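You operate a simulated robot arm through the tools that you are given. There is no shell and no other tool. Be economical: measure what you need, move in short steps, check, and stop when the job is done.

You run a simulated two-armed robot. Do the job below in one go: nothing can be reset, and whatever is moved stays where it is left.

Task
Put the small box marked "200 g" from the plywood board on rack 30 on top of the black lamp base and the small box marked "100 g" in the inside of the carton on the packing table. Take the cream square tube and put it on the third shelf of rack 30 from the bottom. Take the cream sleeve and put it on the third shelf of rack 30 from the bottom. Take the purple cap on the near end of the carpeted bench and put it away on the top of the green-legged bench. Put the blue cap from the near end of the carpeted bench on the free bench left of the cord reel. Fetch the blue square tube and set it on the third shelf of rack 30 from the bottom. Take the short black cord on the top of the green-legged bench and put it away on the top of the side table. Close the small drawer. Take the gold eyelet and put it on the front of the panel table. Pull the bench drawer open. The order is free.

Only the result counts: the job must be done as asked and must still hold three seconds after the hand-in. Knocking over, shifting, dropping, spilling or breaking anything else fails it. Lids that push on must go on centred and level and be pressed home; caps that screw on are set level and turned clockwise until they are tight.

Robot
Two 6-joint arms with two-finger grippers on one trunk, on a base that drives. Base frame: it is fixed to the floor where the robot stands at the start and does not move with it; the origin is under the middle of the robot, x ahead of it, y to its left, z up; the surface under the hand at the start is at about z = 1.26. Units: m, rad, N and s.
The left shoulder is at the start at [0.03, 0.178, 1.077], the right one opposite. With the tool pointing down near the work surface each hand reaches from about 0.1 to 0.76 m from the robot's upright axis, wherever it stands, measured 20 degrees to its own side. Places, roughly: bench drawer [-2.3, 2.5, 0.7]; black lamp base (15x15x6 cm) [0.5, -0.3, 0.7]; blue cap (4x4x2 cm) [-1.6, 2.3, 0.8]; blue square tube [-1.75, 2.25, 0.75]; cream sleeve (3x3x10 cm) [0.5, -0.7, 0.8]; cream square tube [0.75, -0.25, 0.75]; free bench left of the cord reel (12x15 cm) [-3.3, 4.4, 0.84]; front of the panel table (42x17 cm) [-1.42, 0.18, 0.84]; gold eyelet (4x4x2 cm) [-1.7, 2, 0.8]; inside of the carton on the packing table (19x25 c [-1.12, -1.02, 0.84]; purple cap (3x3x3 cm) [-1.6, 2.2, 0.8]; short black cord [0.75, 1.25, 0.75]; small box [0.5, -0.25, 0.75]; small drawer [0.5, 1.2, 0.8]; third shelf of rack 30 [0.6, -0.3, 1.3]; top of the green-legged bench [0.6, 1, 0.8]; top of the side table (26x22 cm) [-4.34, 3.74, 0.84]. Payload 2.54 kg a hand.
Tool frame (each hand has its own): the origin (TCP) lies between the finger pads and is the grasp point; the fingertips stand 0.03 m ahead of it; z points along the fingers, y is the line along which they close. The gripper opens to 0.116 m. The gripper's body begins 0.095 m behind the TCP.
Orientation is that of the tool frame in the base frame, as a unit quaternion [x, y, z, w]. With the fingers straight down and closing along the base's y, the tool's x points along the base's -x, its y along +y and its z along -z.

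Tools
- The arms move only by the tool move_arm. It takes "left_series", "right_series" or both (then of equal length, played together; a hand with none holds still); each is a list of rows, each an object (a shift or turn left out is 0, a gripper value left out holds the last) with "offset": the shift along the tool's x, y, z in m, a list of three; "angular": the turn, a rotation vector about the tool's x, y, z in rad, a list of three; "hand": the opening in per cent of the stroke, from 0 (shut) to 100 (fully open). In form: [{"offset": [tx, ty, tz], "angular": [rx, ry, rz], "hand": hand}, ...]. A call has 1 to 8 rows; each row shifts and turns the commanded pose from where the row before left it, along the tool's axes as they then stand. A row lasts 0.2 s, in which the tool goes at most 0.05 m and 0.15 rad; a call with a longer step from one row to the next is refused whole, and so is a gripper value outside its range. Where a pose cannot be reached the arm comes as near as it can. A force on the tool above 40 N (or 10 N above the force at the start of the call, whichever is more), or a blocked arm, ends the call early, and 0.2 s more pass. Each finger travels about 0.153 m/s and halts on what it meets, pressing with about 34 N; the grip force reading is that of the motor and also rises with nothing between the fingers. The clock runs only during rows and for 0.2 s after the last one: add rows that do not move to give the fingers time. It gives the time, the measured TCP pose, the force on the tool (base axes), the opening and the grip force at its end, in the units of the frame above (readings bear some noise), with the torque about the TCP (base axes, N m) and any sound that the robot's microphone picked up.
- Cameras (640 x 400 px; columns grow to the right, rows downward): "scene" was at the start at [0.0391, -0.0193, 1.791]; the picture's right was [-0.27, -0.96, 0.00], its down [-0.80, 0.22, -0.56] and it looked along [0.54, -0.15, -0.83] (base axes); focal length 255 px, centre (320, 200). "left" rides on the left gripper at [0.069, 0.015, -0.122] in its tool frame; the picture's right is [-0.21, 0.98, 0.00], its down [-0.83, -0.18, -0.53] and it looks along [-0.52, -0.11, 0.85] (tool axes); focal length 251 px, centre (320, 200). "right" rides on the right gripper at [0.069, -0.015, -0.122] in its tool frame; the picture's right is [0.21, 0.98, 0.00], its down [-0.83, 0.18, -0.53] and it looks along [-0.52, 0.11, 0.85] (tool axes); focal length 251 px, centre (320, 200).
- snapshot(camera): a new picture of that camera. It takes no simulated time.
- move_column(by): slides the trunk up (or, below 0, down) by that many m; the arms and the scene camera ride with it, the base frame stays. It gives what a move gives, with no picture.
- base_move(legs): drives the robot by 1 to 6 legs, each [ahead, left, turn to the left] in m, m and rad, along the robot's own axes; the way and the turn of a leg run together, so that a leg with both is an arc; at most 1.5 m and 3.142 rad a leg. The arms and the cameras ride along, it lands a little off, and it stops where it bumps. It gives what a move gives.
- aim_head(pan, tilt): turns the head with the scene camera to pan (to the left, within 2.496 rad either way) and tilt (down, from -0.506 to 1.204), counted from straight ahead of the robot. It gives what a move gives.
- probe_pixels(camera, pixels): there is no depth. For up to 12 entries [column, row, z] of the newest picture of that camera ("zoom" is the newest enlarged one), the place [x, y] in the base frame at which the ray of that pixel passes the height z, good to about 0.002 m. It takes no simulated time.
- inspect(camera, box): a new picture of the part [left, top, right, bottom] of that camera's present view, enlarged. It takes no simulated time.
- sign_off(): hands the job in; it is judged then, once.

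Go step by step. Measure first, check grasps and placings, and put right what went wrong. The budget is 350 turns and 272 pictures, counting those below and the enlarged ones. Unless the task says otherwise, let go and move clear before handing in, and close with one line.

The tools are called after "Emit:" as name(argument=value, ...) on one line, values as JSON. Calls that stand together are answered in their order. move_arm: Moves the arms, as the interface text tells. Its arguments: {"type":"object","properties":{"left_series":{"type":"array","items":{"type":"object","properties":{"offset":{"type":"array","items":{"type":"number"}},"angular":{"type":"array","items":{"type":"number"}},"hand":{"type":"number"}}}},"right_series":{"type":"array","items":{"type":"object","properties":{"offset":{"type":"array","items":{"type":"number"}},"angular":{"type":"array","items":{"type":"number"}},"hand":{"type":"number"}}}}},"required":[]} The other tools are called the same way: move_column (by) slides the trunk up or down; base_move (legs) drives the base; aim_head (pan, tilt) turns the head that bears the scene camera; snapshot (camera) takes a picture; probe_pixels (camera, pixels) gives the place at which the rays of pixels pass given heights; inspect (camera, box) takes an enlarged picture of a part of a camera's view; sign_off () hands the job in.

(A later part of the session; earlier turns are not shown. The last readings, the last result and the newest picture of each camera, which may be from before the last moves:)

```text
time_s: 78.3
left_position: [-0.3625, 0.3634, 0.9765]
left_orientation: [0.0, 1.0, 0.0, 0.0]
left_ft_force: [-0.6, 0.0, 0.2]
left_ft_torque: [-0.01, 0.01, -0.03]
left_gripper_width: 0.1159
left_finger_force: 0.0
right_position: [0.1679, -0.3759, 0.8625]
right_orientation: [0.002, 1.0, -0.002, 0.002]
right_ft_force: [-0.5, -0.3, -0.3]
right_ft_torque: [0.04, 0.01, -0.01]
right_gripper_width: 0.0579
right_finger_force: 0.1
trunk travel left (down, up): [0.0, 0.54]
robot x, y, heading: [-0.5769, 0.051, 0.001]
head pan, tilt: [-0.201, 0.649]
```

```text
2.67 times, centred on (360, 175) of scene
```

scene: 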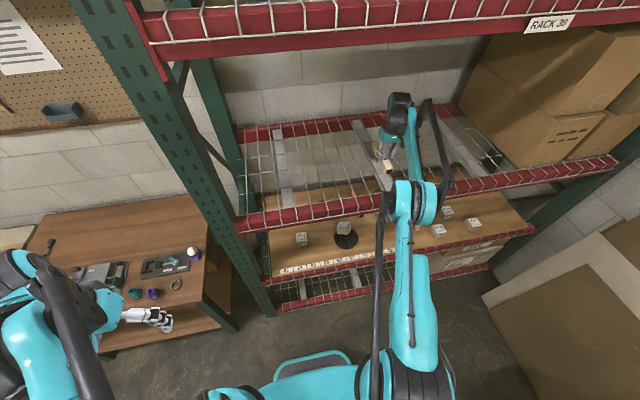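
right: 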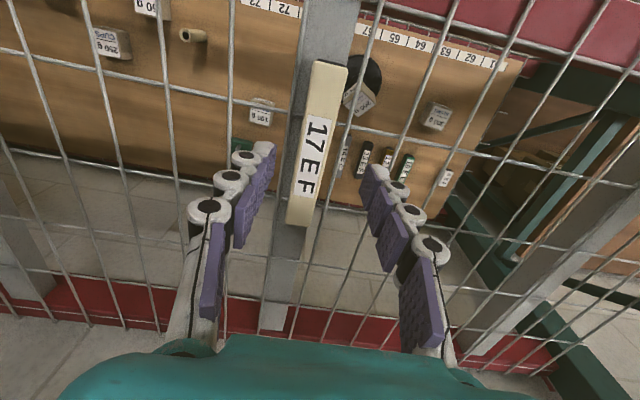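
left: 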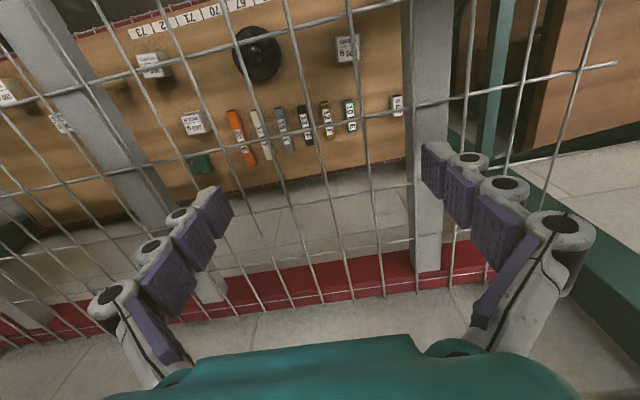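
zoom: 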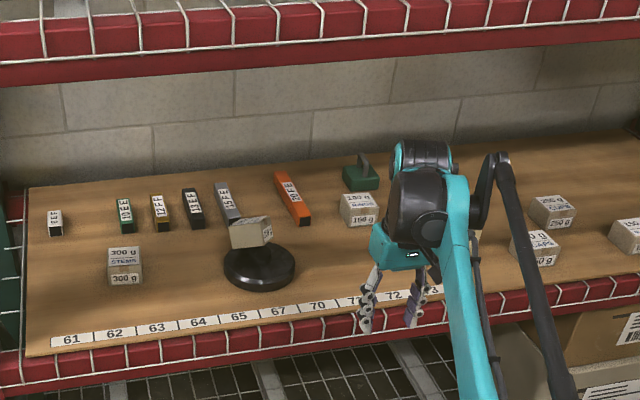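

The 200 g box still stands on the hub's back edge. I'll tuck the hand in, open the fingers and drive up in front of the lamp base.

Emit:
move_arm(right_series=[{"offset": [0.03, 0.03, 0.01], "hand": 100}, {"offset": [0.03, 0.032, 0.01]}, {"offset": [0.03, 0.032, 0.01]}, {"offset": [0.03, 0.032, 0.01]}, {"offset": [0.03, 0.032, 0.01]}, {"offset": [0.03, 0.032, 0.01]}])

Emit:
base_move(legs=[[0.37, -0.08, 0]])

Emit:
snapshot(camera="right")

Emit:
aim_head(pan=-0.2, tilt=0.75)

Emit:
inspect(camera="scene", box=[280, 130, 440, 230])

```text
time_s: 79.7
left_position: [-0.3641, 0.3634, 0.976]
left_orientation: [0.001, 1.0, 0.0, 0.0]
left_ft_force: [0.8, 0.3, 0.0]
left_ft_torque: [-0.01, -0.02, 0.02]
left_gripper_width: 0.1158
left_finger_force: 0.1
right_position: [-0.0072, -0.1863, 0.8006]
right_orientation: [0.002, 1.0, -0.002, 0.001]
right_ft_force: [0.1, 0.7, -0.3]
right_ft_torque: [0.0, -0.05, -0.04]
right_gripper_width: 0.1159
right_finger_force: 0.1
trunk travel left (down, up): [0.0, 0.54]
robot x, y, heading: [-0.5797, 0.0504, -0.006]
head pan, tilt: [-0.201, 0.649]
```

```text
time_s: 82.1
left_position: [0.0069, 0.2841, 0.9753]
left_orientation: [0.0, 1.0, 0.001, 0.0]
left_ft_force: [0.1, 0.0, -0.4]
left_ft_torque: [0.03, -0.02, 0.02]
left_gripper_width: 0.116
left_finger_force: 0.0
right_position: [0.3633, -0.2672, 0.8001]
right_orientation: [0.0, 1.0, -0.001, 0.002]
right_ft_force: [0.1, 0.4, -0.1]
right_ft_torque: [0.0, 0.05, 0.03]
right_gripper_width: 0.1162
right_finger_force: 0.0
trunk travel left (down, up): [0.0, 0.54]
robot x, y, heading: [-0.2117, -0.0296, -0.0]
head pan, tilt: [-0.201, 0.649]
```

```text
203 pictures are left
```

right: 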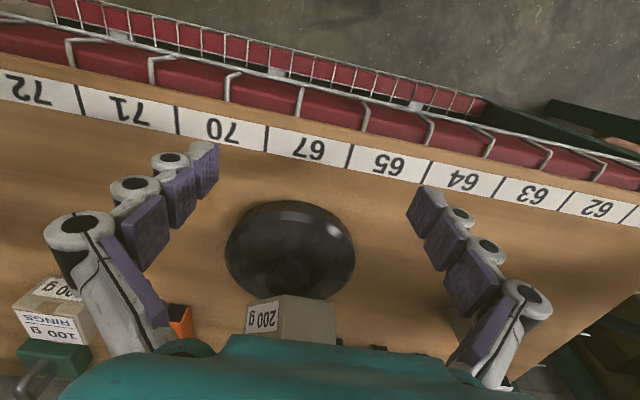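

```text
time_s: 82.8
left_position: [0.0074, 0.2843, 0.9748]
left_orientation: [0.0, 1.0, 0.0, -0.001]
left_ft_force: [0.6, 0.3, -0.3]
left_ft_torque: [-0.02, -0.02, 0.02]
left_gripper_width: 0.1162
left_finger_force: 0.1
right_position: [0.3635, -0.266, 0.8009]
right_orientation: [0.0, 1.0, -0.002, 0.002]
right_ft_force: [0.0, 0.1, 0.5]
right_ft_torque: [-0.02, 0.01, -0.01]
right_gripper_width: 0.1158
right_finger_force: 0.2
trunk travel left (down, up): [0.0, 0.54]
robot x, y, heading: [-0.2084, -0.0273, 0.002]
head pan, tilt: [-0.201, 0.75]
```

```text
4.00 times, centred on (360, 180) of scene
```

zoom: 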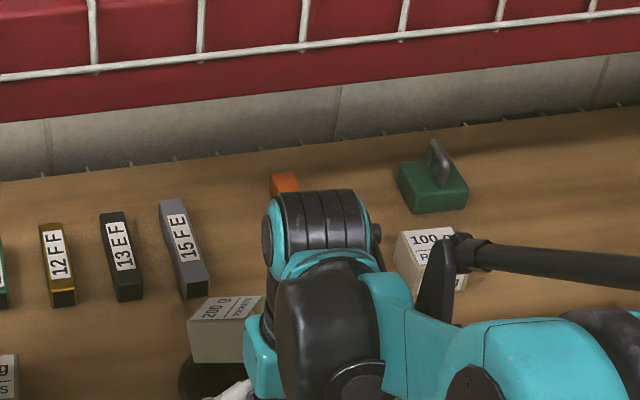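

Emit:
probe_pixels(camera="right", pixels=[[226, 245, 0.725], [356, 262, 0.725], [285, 200, 0.725], [248, 302, 0.757], [281, 295, 0.757], [337, 306, 0.757], [300, 260, 0.74]])

Emit:
inspect(camera="right", box=[210, 190, 370, 350])

```text
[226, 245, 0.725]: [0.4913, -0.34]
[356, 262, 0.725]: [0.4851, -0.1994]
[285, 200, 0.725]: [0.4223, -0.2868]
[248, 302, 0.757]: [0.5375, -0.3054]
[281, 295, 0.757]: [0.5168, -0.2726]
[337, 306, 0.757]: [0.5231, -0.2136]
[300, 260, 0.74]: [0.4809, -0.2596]
```

```text
2.50 times, centred on (290, 270) of right
```

zoom: 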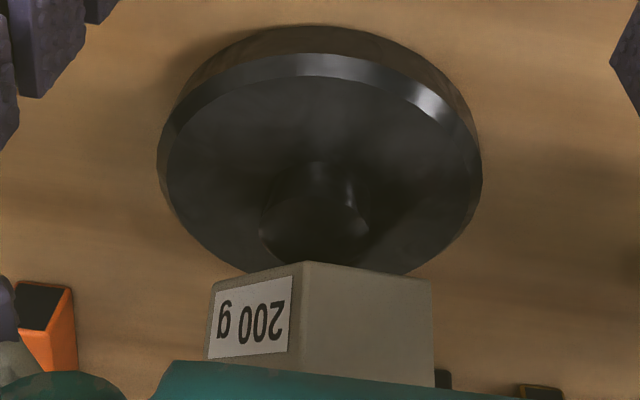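

The disc centre is unchanged (y ≈ -0.27), but the box orientation is unclear. I'll move the hand aside to see it better from both cameras.

Emit:
move_arm(right_series=[{"offset": [0, -0.05, -0.01]}, {"offset": [0, -0.05, -0.01]}, {"offset": [0, -0.05, -0.01]}, {"offset": [-0.04, -0.02, 0]}, {"offset": [-0.04, 0, 0]}])

Emit:
inspect(camera="scene", box=[280, 150, 400, 240])

Emit:
snapshot(camera="right")

```text
refused: row 1 steps farther than a row can; nothing moved
```

```text
4.44 times, centred on (340, 195) of scene
```

zoom: 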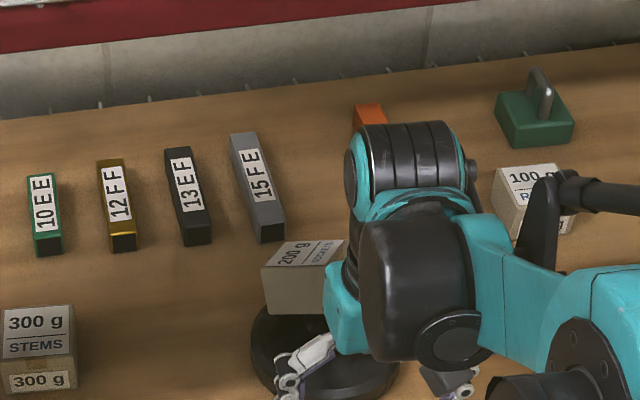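

```text
199 pictures are left
```

right: 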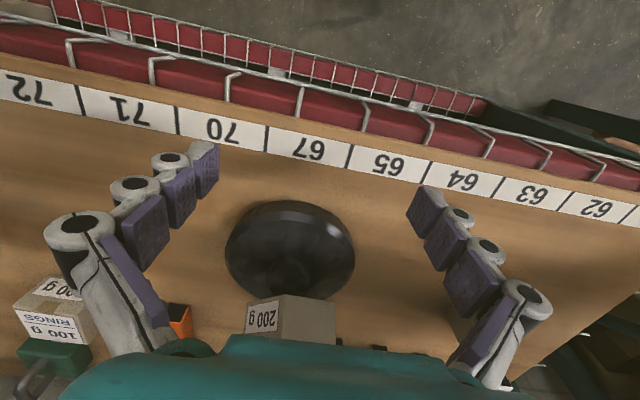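

Emit:
move_arm(right_series=[{"offset": [0, -0.048, -0.01]}, {"offset": [0, -0.048, -0.01]}, {"offset": [0, -0.048, -0.01]}, {"offset": [-0.04, -0.02, 0]}, {"offset": [-0.04, 0, 0]}])

Emit:
inspect(camera="scene", box=[280, 150, 400, 240])

Emit:
inspect(camera="right", box=[360, 120, 600, 320])

```text
time_s: 84.0
left_position: [0.0072, 0.2841, 0.9765]
left_orientation: [-0.001, 1.0, 0.0, 0.0]
left_ft_force: [0.0, -0.9, -0.3]
left_ft_torque: [0.0, 0.03, 0.0]
left_gripper_width: 0.1157
left_finger_force: 0.1
right_position: [0.442, -0.4315, 0.8303]
right_orientation: [0.002, 1.0, -0.002, 0.001]
right_ft_force: [0.0, 0.2, 0.5]
right_ft_torque: [-0.02, 0.01, -0.02]
right_gripper_width: 0.1157
right_finger_force: 0.2
trunk travel left (down, up): [0.0, 0.54]
robot x, y, heading: [-0.2102, -0.0312, 0.001]
head pan, tilt: [-0.201, 0.75]
```

```text
4.44 times, centred on (340, 195) of scene
```

zoom: 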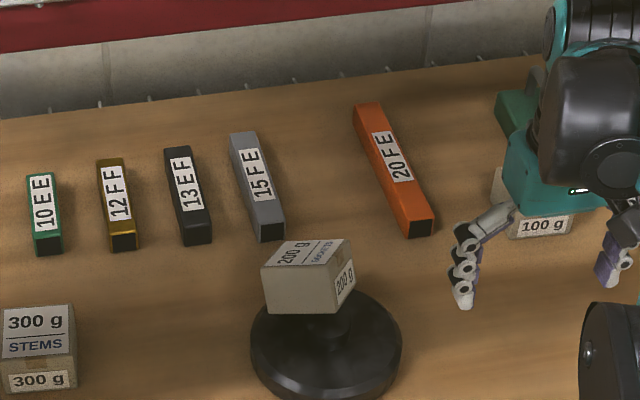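

```text
2.00 times, centred on (480, 220) of right
```

zoom: 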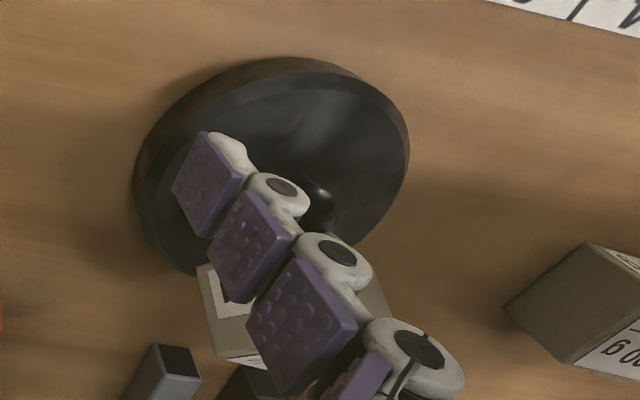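

Emit:
inspect(camera="scene", box=[310, 190, 370, 230])

```text
10.00 times, centred on (340, 210) of scene
```

zoom: 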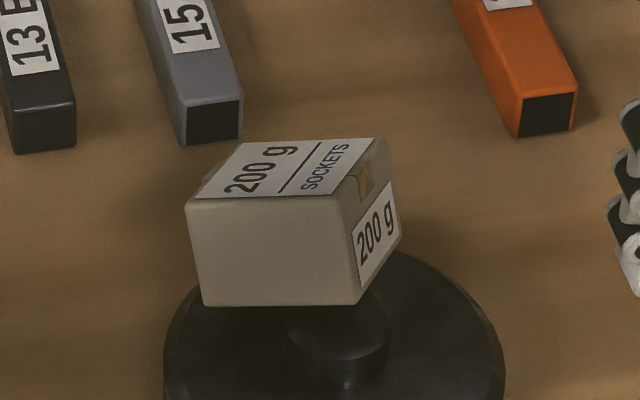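

Emit:
probe_pixels(camera="zoom", pixels=[[187, 202, 0.814], [340, 200, 0.814], [386, 140, 0.814], [240, 142, 0.814], [203, 303, 0.757], [358, 303, 0.757], [400, 240, 0.757], [335, 325, 0.757], [165, 350, 0.725], [503, 350, 0.725]])

```text
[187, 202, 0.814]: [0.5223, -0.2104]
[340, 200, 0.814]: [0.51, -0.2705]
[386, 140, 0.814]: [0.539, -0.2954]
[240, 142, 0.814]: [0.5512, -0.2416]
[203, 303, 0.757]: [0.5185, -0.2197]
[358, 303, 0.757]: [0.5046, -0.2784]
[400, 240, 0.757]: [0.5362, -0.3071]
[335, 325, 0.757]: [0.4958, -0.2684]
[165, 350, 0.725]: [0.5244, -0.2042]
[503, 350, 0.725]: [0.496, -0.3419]
```

The box is tilted back off the hub, with its front edge nearly parallel to y (yaw ≈ -11°). I'll approach from the front with open fingers, take it out and set it flat on the free board, then regrasp it properly.

Emit:
move_arm(right_series=[{"offset": [0.035, 0.02, 0.01], "angular": [0, 0, 0.1]}, {"offset": [0.03, 0.03, 0.01], "angular": [0, 0, 0.1]}, {"offset": [0, 0.045, 0.01]}, {"offset": [0, 0.045, 0.01]}, {"offset": [0, 0.035, 0.005]}])

Emit:
snapshot(camera="right")

```text
time_s: 85.2
left_position: [0.0067, 0.2839, 0.9745]
left_orientation: [-0.001, 1.0, 0.0, 0.0]
left_ft_force: [0.6, 0.2, 0.6]
left_ft_torque: [-0.01, -0.02, -0.01]
left_gripper_width: 0.1159
left_finger_force: 0.1
right_position: [0.4069, -0.2572, 0.7836]
right_orientation: [0.101, 0.995, -0.002, 0.003]
right_ft_force: [0.0, 0.0, 0.3]
right_ft_torque: [-0.04, 0.0, 0.03]
right_gripper_width: 0.1164
right_finger_force: 0.0
trunk travel left (down, up): [0.0, 0.54]
robot x, y, heading: [-0.2052, -0.0281, -0.002]
head pan, tilt: [-0.201, 0.75]
```

```text
195 pictures are left
```

right: 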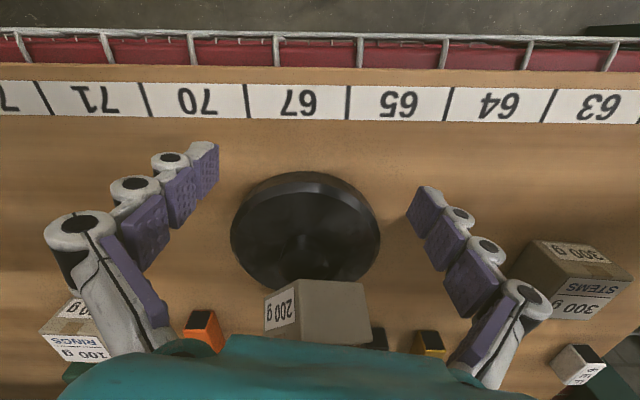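

Emit:
move_arm(right_series=[{"offset": [-0.045, 0.007, 0]}, {"offset": [-0.045, 0.007, 0]}, {"offset": [-0.04, 0.007, 0]}])

Emit:
snapshot(camera="right")

Emit:
inspect(camera="scene", box=[290, 160, 400, 240])

```text
time_s: 86.0
left_position: [0.0073, 0.2839, 0.9756]
left_orientation: [-0.001, 1.0, 0.001, 0.0]
left_ft_force: [0.8, 0.0, -0.1]
left_ft_torque: [0.0, 0.0, -0.02]
left_gripper_width: 0.116
left_finger_force: 0.1
right_position: [0.5393, -0.2616, 0.7867]
right_orientation: [0.102, 0.995, -0.002, 0.001]
right_ft_force: [0.3, 0.8, -0.4]
right_ft_torque: [-0.02, -0.01, 0.03]
right_gripper_width: 0.1159
right_finger_force: 0.0
trunk travel left (down, up): [0.0, 0.54]
robot x, y, heading: [-0.2093, -0.0278, 0.003]
head pan, tilt: [-0.201, 0.75]
```

```text
194 pictures are left
```

right: 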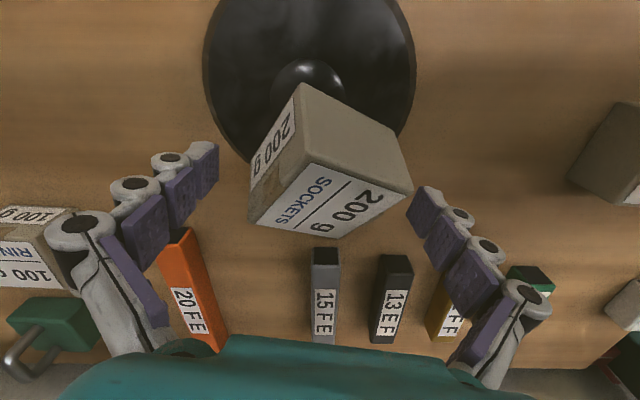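

```text
5.00 times, centred on (345, 200) of scene
```

zoom: 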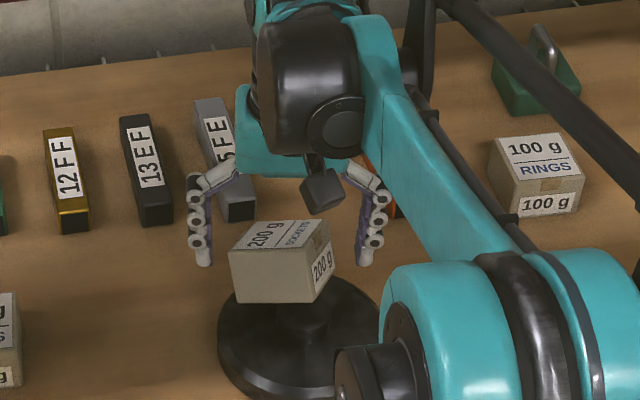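

Emit:
probe_pixels(camera="right", pixels=[[307, 164, 0.814], [412, 190, 0.814], [338, 238, 0.814], [250, 221, 0.814], [304, 84, 0.757], [398, 135, 0.757], [253, 160, 0.757], [307, 164, 0.8], [412, 190, 0.8], [338, 238, 0.8], [250, 221, 0.8]])

```text
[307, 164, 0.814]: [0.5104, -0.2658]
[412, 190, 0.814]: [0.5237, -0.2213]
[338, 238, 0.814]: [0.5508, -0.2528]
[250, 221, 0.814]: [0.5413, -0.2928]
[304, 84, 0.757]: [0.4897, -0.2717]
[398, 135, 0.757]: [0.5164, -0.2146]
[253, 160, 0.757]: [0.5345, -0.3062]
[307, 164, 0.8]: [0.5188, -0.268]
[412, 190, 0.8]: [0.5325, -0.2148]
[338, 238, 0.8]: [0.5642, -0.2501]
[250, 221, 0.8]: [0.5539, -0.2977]
```

Combining both views, the box is yawed about -29° with a slight tilt, centred near (0.54, -0.258). I'll turn the hand a further 0.3 rad and close gently.

Emit:
move_arm(right_series=[{"offset": [0, 0.002, 0], "angular": [0, 0, 0.15]}, {"offset": [0, 0.002, 0], "angular": [0, 0, 0.15]}, {"hand": 70}, {"hand": 50}, {"hand": 45}, {"hand": 45}])

Emit:
snapshot(camera="right")

```text
time_s: 87.4
left_position: [0.0062, 0.2839, 0.9753]
left_orientation: [0.0, 1.0, -0.001, 0.001]
left_ft_force: [0.3, 0.1, -0.6]
left_ft_torque: [0.01, -0.03, -0.03]
left_gripper_width: 0.1161
left_finger_force: 0.1
right_position: [0.5394, -0.2573, 0.7879]
right_orientation: [0.249, 0.968, -0.002, 0.004]
right_ft_force: [8.3, -1.8, 12.0]
right_ft_torque: [-0.08, 0.03, 0.1]
right_gripper_width: 0.0751
right_finger_force: 34.4
trunk travel left (down, up): [0.0, 0.54]
robot x, y, heading: [-0.2087, -0.0315, -0.002]
head pan, tilt: [-0.201, 0.75]
```

```text
192 pictures are left
```

right: 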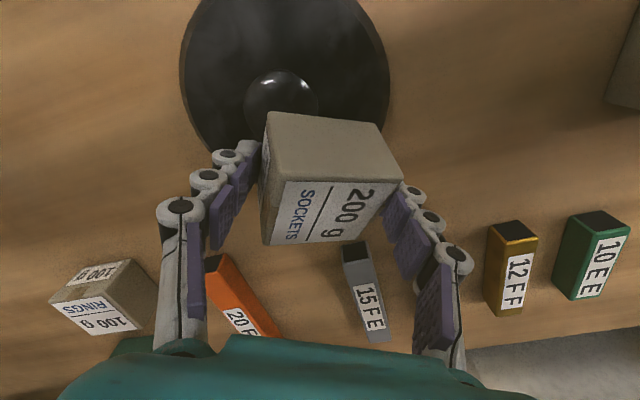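

It is held (0.075 m, slightly skewed). I'll lift 2 cm, carry it to the free board at about (0.50, -0.42), and set it down there.

Emit:
move_arm(right_series=[{"offset": [0, 0, -0.02]}, {"offset": [0, 0, -0.01]}, {"offset": [-0.011, -0.041, 0]}, {"offset": [-0.011, -0.041, 0]}, {"offset": [-0.011, -0.041, 0]}, {"offset": [-0.011, -0.041, 0]}])

Emit:
snapshot(camera="right")

Emit:
inspect(camera="scene", box=[290, 150, 430, 240])

```text
time_s: 88.8
left_position: [0.0066, 0.2837, 0.9748]
left_orientation: [0.0, 1.0, 0.001, 0.0]
left_ft_force: [0.0, -0.1, 0.5]
left_ft_torque: [0.01, 0.04, 0.01]
left_gripper_width: 0.1159
left_finger_force: 0.2
right_position: [0.4976, -0.4218, 0.8158]
right_orientation: [0.248, 0.969, -0.001, 0.003]
right_ft_force: [1.3, 0.1, -3.0]
right_ft_torque: [0.0, -0.02, 0.02]
right_gripper_width: 0.0674
right_finger_force: 33.9
trunk travel left (down, up): [0.0, 0.54]
robot x, y, heading: [-0.2128, -0.0288, 0.006]
head pan, tilt: [-0.201, 0.75]
```

```text
191 pictures are left
```

right: 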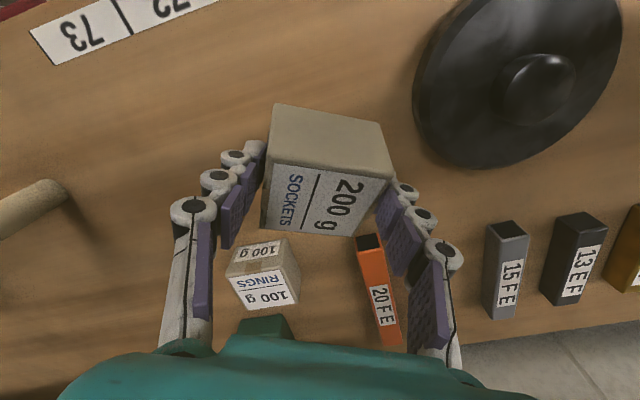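

```text
4.44 times, centred on (360, 195) of scene
```

zoom: 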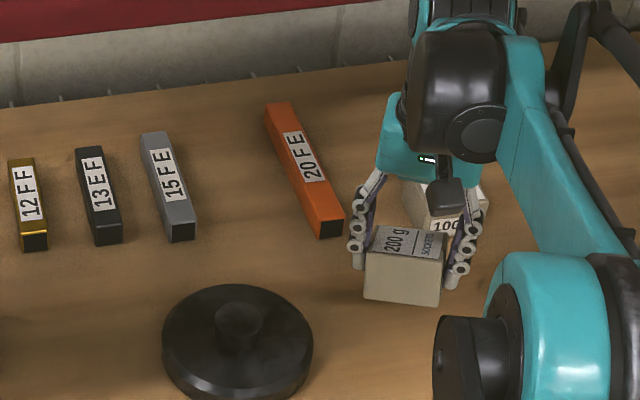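

The grip settled to 0.067 m. I'll lower to the board.

Emit:
move_arm(right_series=[{"offset": [0, 0, 0.03]}, {"offset": [0, 0, 0.012]}, {"offset": [0, 0, 0.005]}, {"offset": [0, 0, 0.005]}, {"offset": [0, 0, 0.005]}, {"offset": [0, 0, 0.005]}])

Emit:
inspect(camera="scene", box=[320, 160, 420, 240])

```text
time_s: 90.2
left_position: [0.0052, 0.2842, 0.9761]
left_orientation: [0.0, 1.0, 0.0, 0.001]
left_ft_force: [-0.4, 0.1, 0.2]
left_ft_torque: [0.01, 0.02, -0.02]
left_gripper_width: 0.1162
left_finger_force: 0.0
right_position: [0.4958, -0.4198, 0.7547]
right_orientation: [0.249, 0.969, -0.002, 0.003]
right_ft_force: [-9.2, 0.5, 16.6]
right_ft_torque: [-0.3, -0.12, -0.12]
right_gripper_width: 0.0656
right_finger_force: 34.1
trunk travel left (down, up): [0.0, 0.54]
robot x, y, heading: [-0.2072, -0.03, 0.005]
head pan, tilt: [-0.201, 0.75]
```

```text
5.00 times, centred on (370, 200) of scene
```

zoom: 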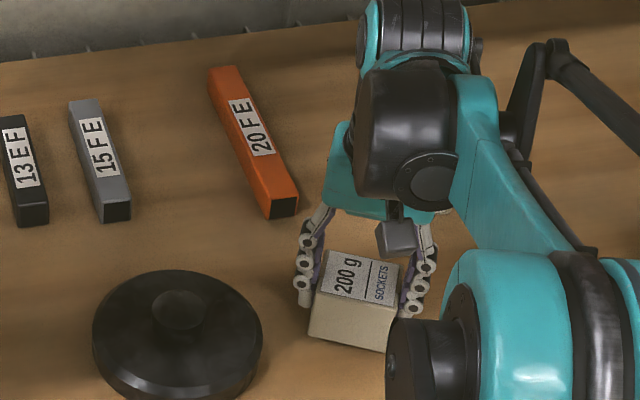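

It touches down (16 N, 0.0656 m). I'll open so it settles flat, then regrip at the proper height.

Emit:
move_arm(right_series=[{"offset": [0, 0, -0.002]}, {"hand": 70}, {"hand": 85}, {}])

Emit:
snapshot(camera="right")

Emit:
probe_pixels(camera="right", pixels=[[320, 200, 0.76]])

```text
time_s: 91.2
left_position: [0.0061, 0.2853, 0.9747]
left_orientation: [-0.001, 1.0, 0.0, 0.0]
left_ft_force: [-0.2, 0.4, 0.6]
left_ft_torque: [0.0, 0.0, -0.03]
left_gripper_width: 0.1159
left_finger_force: 0.0
right_position: [0.4979, -0.4216, 0.7562]
right_orientation: [0.249, 0.969, -0.002, 0.002]
right_ft_force: [0.6, -0.1, -0.1]
right_ft_torque: [0.0, -0.02, 0.01]
right_gripper_width: 0.0987
right_finger_force: 0.0
trunk travel left (down, up): [0.0, 0.54]
robot x, y, heading: [-0.2038, -0.0271, -0.004]
head pan, tilt: [-0.201, 0.75]
```

```text
188 pictures are left
```

right: 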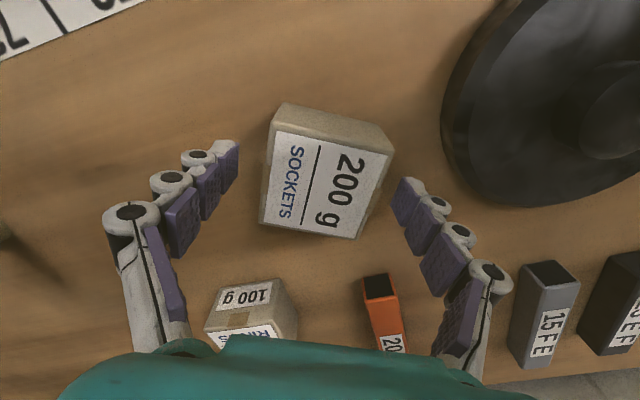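

```text
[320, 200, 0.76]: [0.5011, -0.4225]
```

The box is flat and aligned with the hand. I'll lower 14 mm and regrip.

Emit:
move_arm(right_series=[{"offset": [0, 0, 0.013]}, {"hand": 60}, {"hand": 40}, {"hand": 40}, {}])

Emit:
snapshot(camera="right")

```text
time_s: 92.4
left_position: [0.0044, 0.2835, 0.9753]
left_orientation: [0.0, 1.0, 0.0, 0.0]
left_ft_force: [0.1, 0.0, -0.1]
left_ft_torque: [-0.01, -0.01, -0.02]
left_gripper_width: 0.1159
left_finger_force: 0.1
right_position: [0.4988, -0.4217, 0.7432]
right_orientation: [0.248, 0.969, -0.001, 0.003]
right_ft_force: [-0.2, 0.9, 2.4]
right_ft_torque: [0.02, 0.02, -0.04]
right_gripper_width: 0.065
right_finger_force: 34.2
trunk travel left (down, up): [0.0, 0.54]
robot x, y, heading: [-0.21, -0.0293, -0.002]
head pan, tilt: [-0.201, 0.75]
```

```text
187 pictures are left
```

right: 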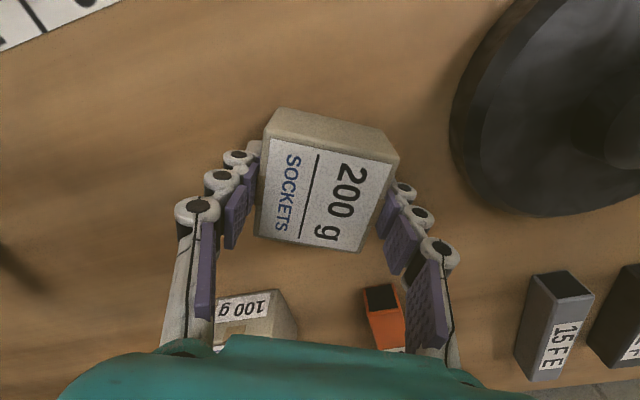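

Good grip. I'll lift while rotating back to straight, then carry it over the hub at z ≈ 0.828.

Emit:
move_arm(right_series=[{"offset": [0, 0, -0.022], "angular": [0, 0, -0.125]}, {"offset": [0, 0, -0.022], "angular": [0, 0, -0.125]}, {"offset": [0, 0, -0.022], "angular": [0, 0, -0.125]}, {"offset": [0, 0, -0.019], "angular": [0, 0, -0.125]}, {"offset": [0, 0.04, 0]}, {"offset": [0, 0.04, 0]}, {"offset": [0, 0.04, 0]}, {"offset": [0, 0.03, 0]}])

Emit:
inspect(camera="scene", box=[290, 160, 410, 240])

Emit:
snapshot(camera="right")

```text
time_s: 94.2
left_position: [0.0063, 0.285, 0.9757]
left_orientation: [0.0, 1.0, 0.0, 0.001]
left_ft_force: [-0.6, -0.6, 0.4]
left_ft_torque: [-0.02, -0.01, 0.04]
left_gripper_width: 0.1161
left_finger_force: 0.0
right_position: [0.4956, -0.2696, 0.8266]
right_orientation: [0.002, 1.0, -0.002, 0.002]
right_ft_force: [0.4, 0.2, -2.1]
right_ft_torque: [-0.02, 0.03, 0.0]
right_gripper_width: 0.0653
right_finger_force: 33.9
trunk travel left (down, up): [0.0, 0.54]
robot x, y, heading: [-0.2156, -0.0288, -0.004]
head pan, tilt: [-0.201, 0.75]
```

```text
5.00 times, centred on (350, 200) of scene
```

zoom: 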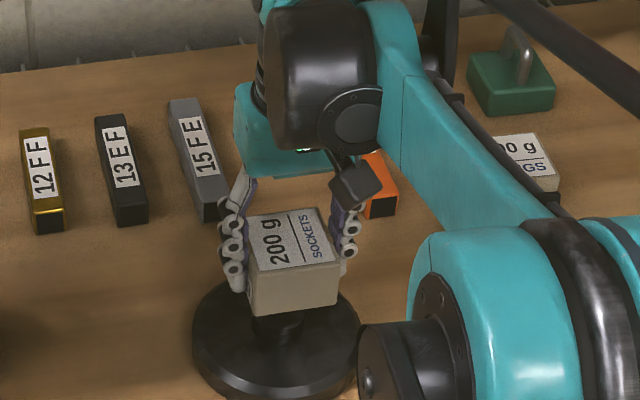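

```text
185 pictures are left
```

right: 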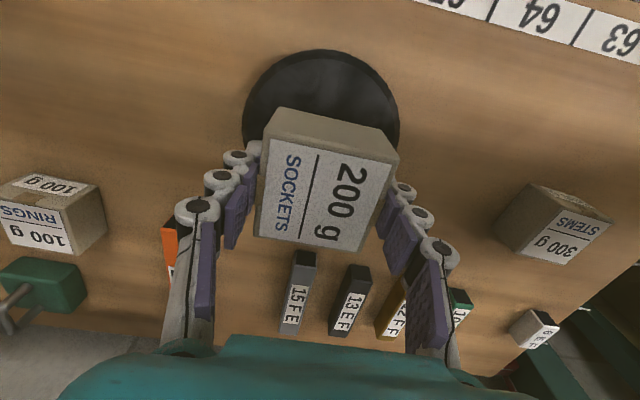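

Emit:
probe_pixels(camera="right", pixels=[[243, 115, 0.725], [400, 130, 0.725], [318, 50, 0.725]])

Emit:
move_arm(right_series=[{"offset": [-0.004, -0.001, 0.02]}, {"offset": [0, 0, 0.006]}, {"offset": [0, 0, 0.003]}])

```text
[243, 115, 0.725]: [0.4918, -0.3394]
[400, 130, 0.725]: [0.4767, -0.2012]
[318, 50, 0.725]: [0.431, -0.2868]
```

```text
time_s: 95.0
left_position: [0.0072, 0.2855, 0.9752]
left_orientation: [0.0, 1.0, 0.0, 0.0]
left_ft_force: [0.7, -0.1, 0.0]
left_ft_torque: [0.02, 0.0, 0.02]
left_gripper_width: 0.1161
left_finger_force: 0.0
right_position: [0.5019, -0.272, 0.7988]
right_orientation: [0.001, 1.0, -0.001, 0.002]
right_ft_force: [-0.3, -0.5, -1.9]
right_ft_torque: [0.0, 0.0, -0.02]
right_gripper_width: 0.0652
right_finger_force: 34.7
trunk travel left (down, up): [0.0, 0.54]
robot x, y, heading: [-0.212, -0.0288, 0.004]
head pan, tilt: [-0.201, 0.75]
```

Emit:
move_arm(right_series=[{"offset": [0, 0, 0.003]}, {"offset": [0, 0, 0.003]}])

```text
time_s: 95.6
left_position: [0.0055, 0.2836, 0.9754]
left_orientation: [0.0, 1.0, 0.0, 0.001]
left_ft_force: [-0.2, -0.3, 0.6]
left_ft_torque: [0.0, 0.0, -0.04]
left_gripper_width: 0.116
left_finger_force: 0.0
right_position: [0.5015, -0.2717, 0.7949]
right_orientation: [0.001, 1.0, -0.002, 0.004]
right_ft_force: [8.9, -1.6, 21.5]
right_ft_torque: [0.24, -0.08, -0.1]
right_gripper_width: 0.0653
right_finger_force: 34.2
trunk travel left (down, up): [0.0, 0.54]
robot x, y, heading: [-0.2095, -0.0285, -0.0]
head pan, tilt: [-0.201, 0.75]
```

Contact on the hub. I'll ease off, open fully and check before withdrawing straight back.

Emit:
move_arm(right_series=[{"offset": [0, 0, -0.002]}, {"hand": 65}, {"hand": 85}, {"hand": 100}])

Emit:
snapshot(camera="right")

Emit:
move_arm(right_series=[{"offset": [0.03, 0, 0]}, {"offset": [0.045, 0, 0]}, {"offset": [0.045, 0, 0]}, {"offset": [0.03, 0, 0]}])

Emit:
inspect(camera="scene", box=[290, 160, 410, 240])

```text
time_s: 96.6
left_position: [0.0061, 0.2842, 0.976]
left_orientation: [0.0, 1.0, 0.0, 0.0]
left_ft_force: [0.5, 0.1, -0.3]
left_ft_torque: [-0.05, -0.01, 0.06]
left_gripper_width: 0.1158
left_finger_force: 0.2
right_position: [0.5017, -0.2713, 0.7949]
right_orientation: [0.001, 1.0, -0.002, 0.002]
right_ft_force: [-0.5, 0.4, 0.3]
right_ft_torque: [-0.01, -0.02, -0.01]
right_gripper_width: 0.1162
right_finger_force: 0.0
trunk travel left (down, up): [0.0, 0.54]
robot x, y, heading: [-0.2064, -0.026, -0.001]
head pan, tilt: [-0.201, 0.75]
```

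```text
184 pictures are left
```

right: 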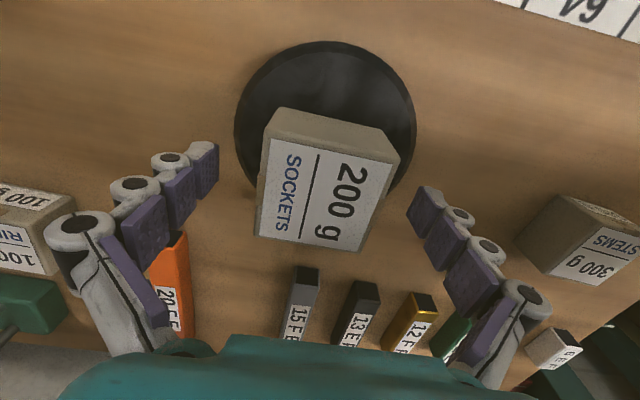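

```text
time_s: 97.6
left_position: [0.0045, 0.2847, 0.9759]
left_orientation: [0.001, 1.0, 0.0, 0.0]
left_ft_force: [-0.3, 0.4, -0.1]
left_ft_torque: [0.0, 0.01, -0.01]
left_gripper_width: 0.1159
left_finger_force: 0.0
right_position: [0.3491, -0.2725, 0.7953]
right_orientation: [0.001, 1.0, -0.002, 0.003]
right_ft_force: [0.0, -0.4, 0.9]
right_ft_torque: [0.0, 0.01, 0.0]
right_gripper_width: 0.116
right_finger_force: 0.0
trunk travel left (down, up): [0.0, 0.54]
robot x, y, heading: [-0.2087, -0.0278, -0.002]
head pan, tilt: [-0.201, 0.75]
```

```text
5.00 times, centred on (350, 200) of scene
```

zoom: 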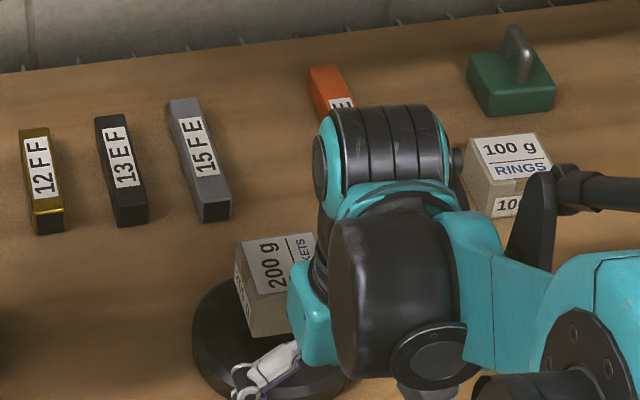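

The box now looks different in the zoom (its left side is visible), so I'll move the hand aside and check.

Emit:
move_arm(right_series=[{"offset": [0, -0.05, 0]}, {"offset": [0, -0.05, 0]}, {"offset": [0, -0.05, 0]}])

Emit:
inspect(camera="scene", box=[300, 180, 380, 240])

```text
time_s: 98.4
left_position: [0.0067, 0.2829, 0.9749]
left_orientation: [0.0, 1.0, 0.0, -0.001]
left_ft_force: [-0.1, -0.7, 0.0]
left_ft_torque: [0.02, 0.03, -0.01]
left_gripper_width: 0.1159
left_finger_force: 0.0
right_position: [0.3508, -0.421, 0.7927]
right_orientation: [0.001, 1.0, -0.001, 0.002]
right_ft_force: [-0.5, -0.2, 0.0]
right_ft_torque: [0.02, -0.01, 0.0]
right_gripper_width: 0.1156
right_finger_force: 0.2
trunk travel left (down, up): [0.0, 0.54]
robot x, y, heading: [-0.2078, -0.0306, -0.001]
head pan, tilt: [-0.201, 0.75]
```

```text
6.67 times, centred on (340, 210) of scene
```

zoom: 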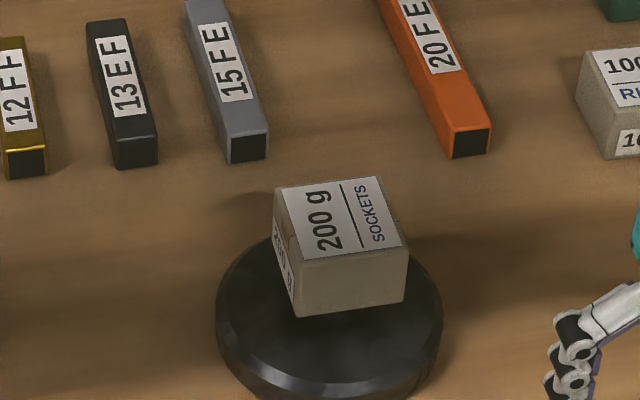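

Emit:
probe_pixels(camera="zoom", pixels=[[274, 188, 0.814], [381, 176, 0.814], [408, 245, 0.814], [299, 262, 0.814], [297, 316, 0.757], [403, 302, 0.757], [216, 310, 0.725], [442, 310, 0.725]])

```text
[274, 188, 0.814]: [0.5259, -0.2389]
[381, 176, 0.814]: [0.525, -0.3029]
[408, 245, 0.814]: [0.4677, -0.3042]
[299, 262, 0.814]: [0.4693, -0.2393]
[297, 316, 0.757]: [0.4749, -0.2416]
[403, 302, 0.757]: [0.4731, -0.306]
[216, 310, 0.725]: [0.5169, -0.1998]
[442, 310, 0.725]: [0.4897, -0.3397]
```

All corners fit a level box centred at (0.497, -0.271), so the 200 g box is properly on the hub. Next is the sleeve: I'll slide the base right with the hand in front of the board.

Emit:
base_move(legs=[[-0.02, 0, 0], [0, -0.31, 0]])

Emit:
snapshot(camera="right")

Emit:
aim_head(pan=-0.4, tilt=0.75)

Emit:
snapshot(camera="scene")

```text
time_s: 100.8
left_position: [-0.013, -0.0248, 0.9767]
left_orientation: [0.002, 1.0, 0.001, 0.0]
left_ft_force: [-0.1, -0.4, -0.5]
left_ft_torque: [0.05, 0.01, 0.03]
left_gripper_width: 0.1161
left_finger_force: 0.0
right_position: [0.3291, -0.7301, 0.7926]
right_orientation: [0.002, 1.0, -0.002, 0.002]
right_ft_force: [-0.4, -0.7, -0.8]
right_ft_torque: [0.07, 0.04, 0.02]
right_gripper_width: 0.116
right_finger_force: 0.2
trunk travel left (down, up): [0.0, 0.54]
robot x, y, heading: [-0.2281, -0.3361, -0.005]
head pan, tilt: [-0.201, 0.75]
```

```text
181 pictures are left
```

right: 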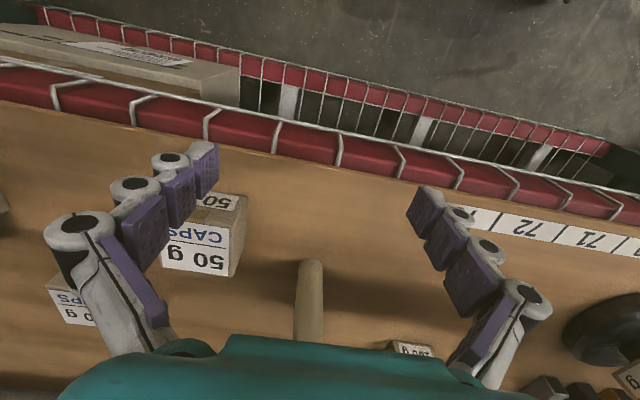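

```text
time_s: 101.6
left_position: [-0.0134, -0.0238, 0.975]
left_orientation: [0.002, 1.0, 0.0, 0.0]
left_ft_force: [-0.5, -0.3, 0.6]
left_ft_torque: [-0.02, 0.0, 0.01]
left_gripper_width: 0.116
left_finger_force: 0.0
right_position: [0.3279, -0.7305, 0.7927]
right_orientation: [0.002, 1.0, -0.001, 0.001]
right_ft_force: [0.5, -0.9, 0.3]
right_ft_torque: [-0.01, 0.04, -0.02]
right_gripper_width: 0.116
right_finger_force: 0.1
trunk travel left (down, up): [0.0, 0.54]
robot x, y, heading: [-0.2303, -0.3362, -0.005]
head pan, tilt: [-0.4, 0.75]
```

```text
180 pictures are left
```

scene: 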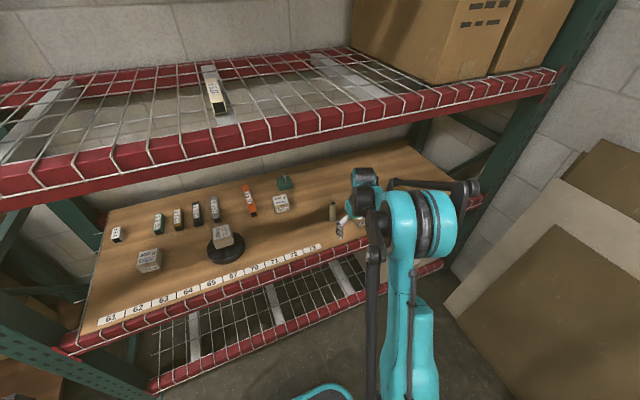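

Emit:
probe_pixels(camera="right", pixels=[[297, 268, 0.705], [323, 268, 0.705], [311, 261, 0.705], [193, 272, 0.76], [240, 210, 0.705]])

Emit:
inspect(camera="scene", box=[300, 180, 360, 250])

```text
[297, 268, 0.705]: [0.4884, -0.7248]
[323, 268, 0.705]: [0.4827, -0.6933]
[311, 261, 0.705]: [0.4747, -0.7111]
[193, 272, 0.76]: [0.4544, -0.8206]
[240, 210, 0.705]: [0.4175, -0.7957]
```

```text
5.71 times, centred on (330, 215) of scene
```

zoom: 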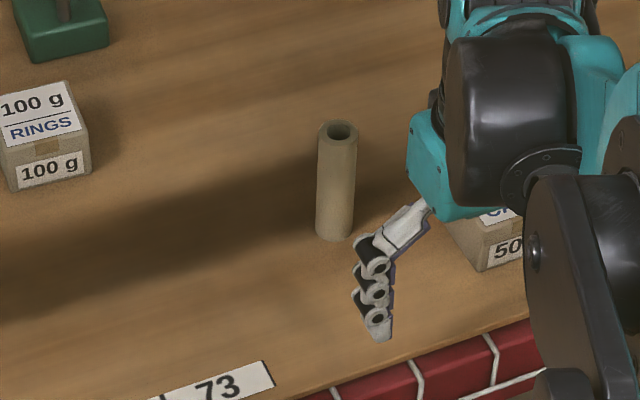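

The sleeve stands at (0.488, -0.709). I'll approach from the front at z = 0.765 with the fingers at 70 %.

Emit:
move_arm(right_series=[{"offset": [0, 0.021, 0.014], "hand": 70}, {"offset": [0, 0, 0.014]}, {"offset": [-0.045, 0, 0]}, {"offset": [-0.045, 0, 0]}, {"offset": [-0.04, 0, 0]}])

Emit:
snapshot(camera="right")

```text
time_s: 102.8
left_position: [-0.0121, -0.0235, 0.9764]
left_orientation: [0.002, 1.0, 0.001, 0.001]
left_ft_force: [0.3, 0.1, -1.0]
left_ft_torque: [0.01, -0.01, 0.0]
left_gripper_width: 0.1162
left_finger_force: 0.1
right_position: [0.4581, -0.708, 0.7646]
right_orientation: [0.004, 1.0, -0.002, 0.002]
right_ft_force: [0.4, -0.2, 0.1]
right_ft_torque: [0.0, -0.02, -0.01]
right_gripper_width: 0.0811
right_finger_force: 0.1
trunk travel left (down, up): [0.0, 0.54]
robot x, y, heading: [-0.231, -0.3327, 0.002]
head pan, tilt: [-0.4, 0.75]
```

```text
178 pictures are left
```

right: 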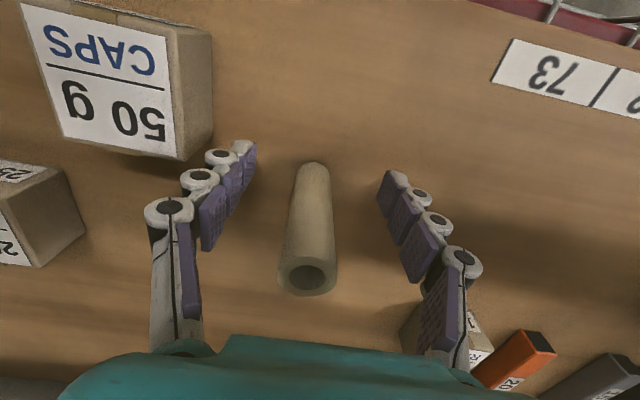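

Emit:
probe_pixels(camera="right", pixels=[[308, 276, 0.805], [317, 172, 0.705]])

```text
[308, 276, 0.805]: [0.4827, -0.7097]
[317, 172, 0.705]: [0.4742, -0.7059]
```

Emit:
move_arm(right_series=[{"offset": [-0.027, 0, 0]}, {"hand": 40}, {"hand": 10}, {"hand": 10}, {}])

Emit:
move_arm(right_series=[{"offset": [0, 0, -0.02]}, {"offset": [0.03, 0, -0.01]}, {"offset": [0.045, 0, 0]}, {"offset": [0.045, 0, 0]}, {"offset": [0.045, 0, 0]}, {"offset": [0.045, 0, 0]}])

Emit:
snapshot(camera="right")

```text
time_s: 104.0
left_position: [-0.0146, -0.0237, 0.9767]
left_orientation: [0.002, 1.0, 0.0, -0.001]
left_ft_force: [0.3, 0.3, 0.0]
left_ft_torque: [0.02, -0.01, -0.02]
left_gripper_width: 0.1161
left_finger_force: 0.1
right_position: [0.4845, -0.7081, 0.7682]
right_orientation: [0.002, 1.0, -0.003, 0.003]
right_ft_force: [0.9, -0.1, 8.7]
right_ft_torque: [0.04, 0.04, -0.02]
right_gripper_width: 0.0262
right_finger_force: 34.0
trunk travel left (down, up): [0.0, 0.54]
robot x, y, heading: [-0.229, -0.3378, -0.005]
head pan, tilt: [-0.4, 0.75]
```

```text
time_s: 105.4
left_position: [-0.0149, -0.0249, 0.9747]
left_orientation: [0.001, 1.0, 0.0, 0.0]
left_ft_force: [-0.3, 0.2, -0.2]
left_ft_torque: [-0.03, -0.01, 0.0]
left_gripper_width: 0.116
left_finger_force: 0.1
right_position: [0.2736, -0.7086, 0.7953]
right_orientation: [0.002, 1.0, -0.002, 0.003]
right_ft_force: [0.1, -1.1, -0.7]
right_ft_torque: [-0.04, 0.01, -0.02]
right_gripper_width: 0.0264
right_finger_force: 34.1
trunk travel left (down, up): [0.0, 0.54]
robot x, y, heading: [-0.2294, -0.3379, -0.005]
head pan, tilt: [-0.4, 0.75]
```

```text
177 pictures are left
```

right: 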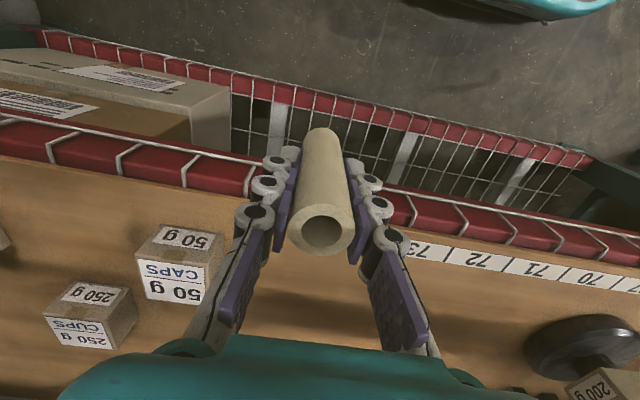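

The sleeve is held upright (0.026 m). Backing off slightly, then raising the trunk.

Emit:
base_move(legs=[[-0.1, 0, 0.005]])

Emit:
move_column(by=0.3)

Emit:
move_column(by=0.235)

Emit:
move_arm(right_series=[{"offset": [0, 0, -0.03]}, {"offset": [0, 0, -0.03]}])

Emit:
aim_head(pan=-0.3, tilt=0.85)

Emit:
snapshot(camera="scene")

Emit:
snapshot(camera="right")

```text
time_s: 106.5
left_position: [-0.1169, -0.023, 0.9755]
left_orientation: [-0.001, 1.0, -0.001, 0.001]
left_ft_force: [-0.6, 0.5, 1.1]
left_ft_torque: [-0.01, -0.06, 0.01]
left_gripper_width: 0.1162
left_finger_force: 0.0
right_position: [0.1745, -0.7037, 0.7957]
right_orientation: [0.0, 1.0, -0.001, 0.002]
right_ft_force: [-0.4, 0.0, -0.1]
right_ft_torque: [-0.03, -0.06, 0.01]
right_gripper_width: 0.0264
right_finger_force: 34.2
trunk travel left (down, up): [0.0, 0.54]
robot x, y, heading: [-0.3318, -0.3315, 0.002]
head pan, tilt: [-0.4, 0.75]
```

```text
time_s: 109.5
left_position: [-0.1157, -0.022, 1.2757]
left_orientation: [-0.001, 1.0, 0.001, 0.0]
left_ft_force: [0.2, 0.0, -0.4]
left_ft_torque: [0.02, 0.0, 0.0]
left_gripper_width: 0.1162
left_finger_force: 0.0
right_position: [0.1755, -0.7041, 1.095]
right_orientation: [0.0, 1.0, -0.002, 0.002]
right_ft_force: [-0.4, 0.5, 0.3]
right_ft_torque: [-0.03, 0.01, 0.0]
right_gripper_width: 0.0262
right_finger_force: 33.4
trunk travel left (down, up): [-0.3, 0.24]
robot x, y, heading: [-0.3296, -0.3352, 0.003]
head pan, tilt: [-0.4, 0.75]
```

```text
time_s: 112.0
left_position: [-0.1162, -0.0214, 1.5099]
left_orientation: [-0.001, 1.0, 0.001, 0.0]
left_ft_force: [-0.4, 0.3, 0.4]
left_ft_torque: [0.0, 0.01, 0.02]
left_gripper_width: 0.1161
left_finger_force: 0.1
right_position: [0.1762, -0.7042, 1.329]
right_orientation: [0.0, 1.0, -0.002, 0.001]
right_ft_force: [-0.7, 0.0, -0.1]
right_ft_torque: [0.0, 0.01, -0.03]
right_gripper_width: 0.0259
right_finger_force: 34.3
trunk travel left (down, up): [-0.535, 0.005]
robot x, y, heading: [-0.3324, -0.3368, -0.003]
head pan, tilt: [-0.4, 0.75]
```

```text
time_s: 112.6
left_position: [-0.1166, -0.0225, 1.5105]
left_orientation: [0.0, 1.0, 0.0, 0.0]
left_ft_force: [0.1, -0.2, 0.4]
left_ft_torque: [0.01, -0.03, 0.0]
left_gripper_width: 0.1158
left_finger_force: 0.0
right_position: [0.1739, -0.7026, 1.3899]
right_orientation: [0.001, 1.0, -0.001, 0.002]
right_ft_force: [0.1, 0.2, -0.6]
right_ft_torque: [-0.03, -0.01, -0.01]
right_gripper_width: 0.026
right_finger_force: 33.8
trunk travel left (down, up): [-0.535, 0.005]
robot x, y, heading: [-0.3277, -0.3351, 0.001]
head pan, tilt: [-0.4, 0.75]
```

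```text
time_s: 113.2
left_position: [-0.1143, -0.0229, 1.5111]
left_orientation: [-0.001, 1.0, 0.0, 0.0]
left_ft_force: [0.4, 0.1, -0.2]
left_ft_torque: [0.0, -0.02, -0.04]
left_gripper_width: 0.116
left_finger_force: 0.0
right_position: [0.1752, -0.7037, 1.3895]
right_orientation: [0.0, 1.0, -0.002, 0.002]
right_ft_force: [-0.6, 0.5, -0.6]
right_ft_torque: [-0.04, 0.0, 0.0]
right_gripper_width: 0.0262
right_finger_force: 33.9
trunk travel left (down, up): [-0.535, 0.005]
robot x, y, heading: [-0.3318, -0.3352, 0.006]
head pan, tilt: [-0.3, 0.85]
```

```text
176 pictures are left
```

scene: 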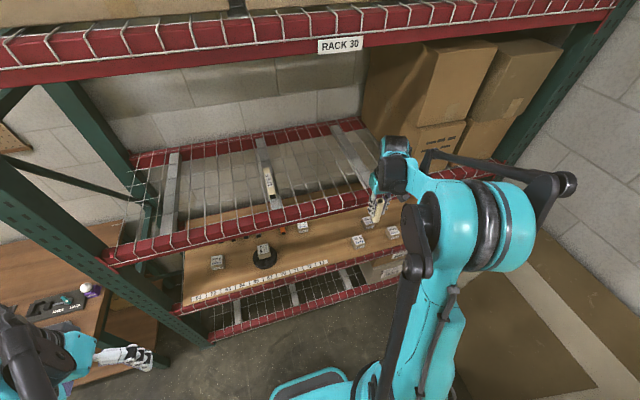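

```text
175 pictures are left
```

right: 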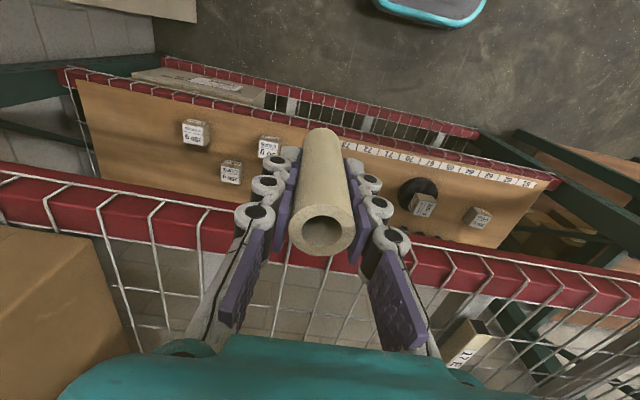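

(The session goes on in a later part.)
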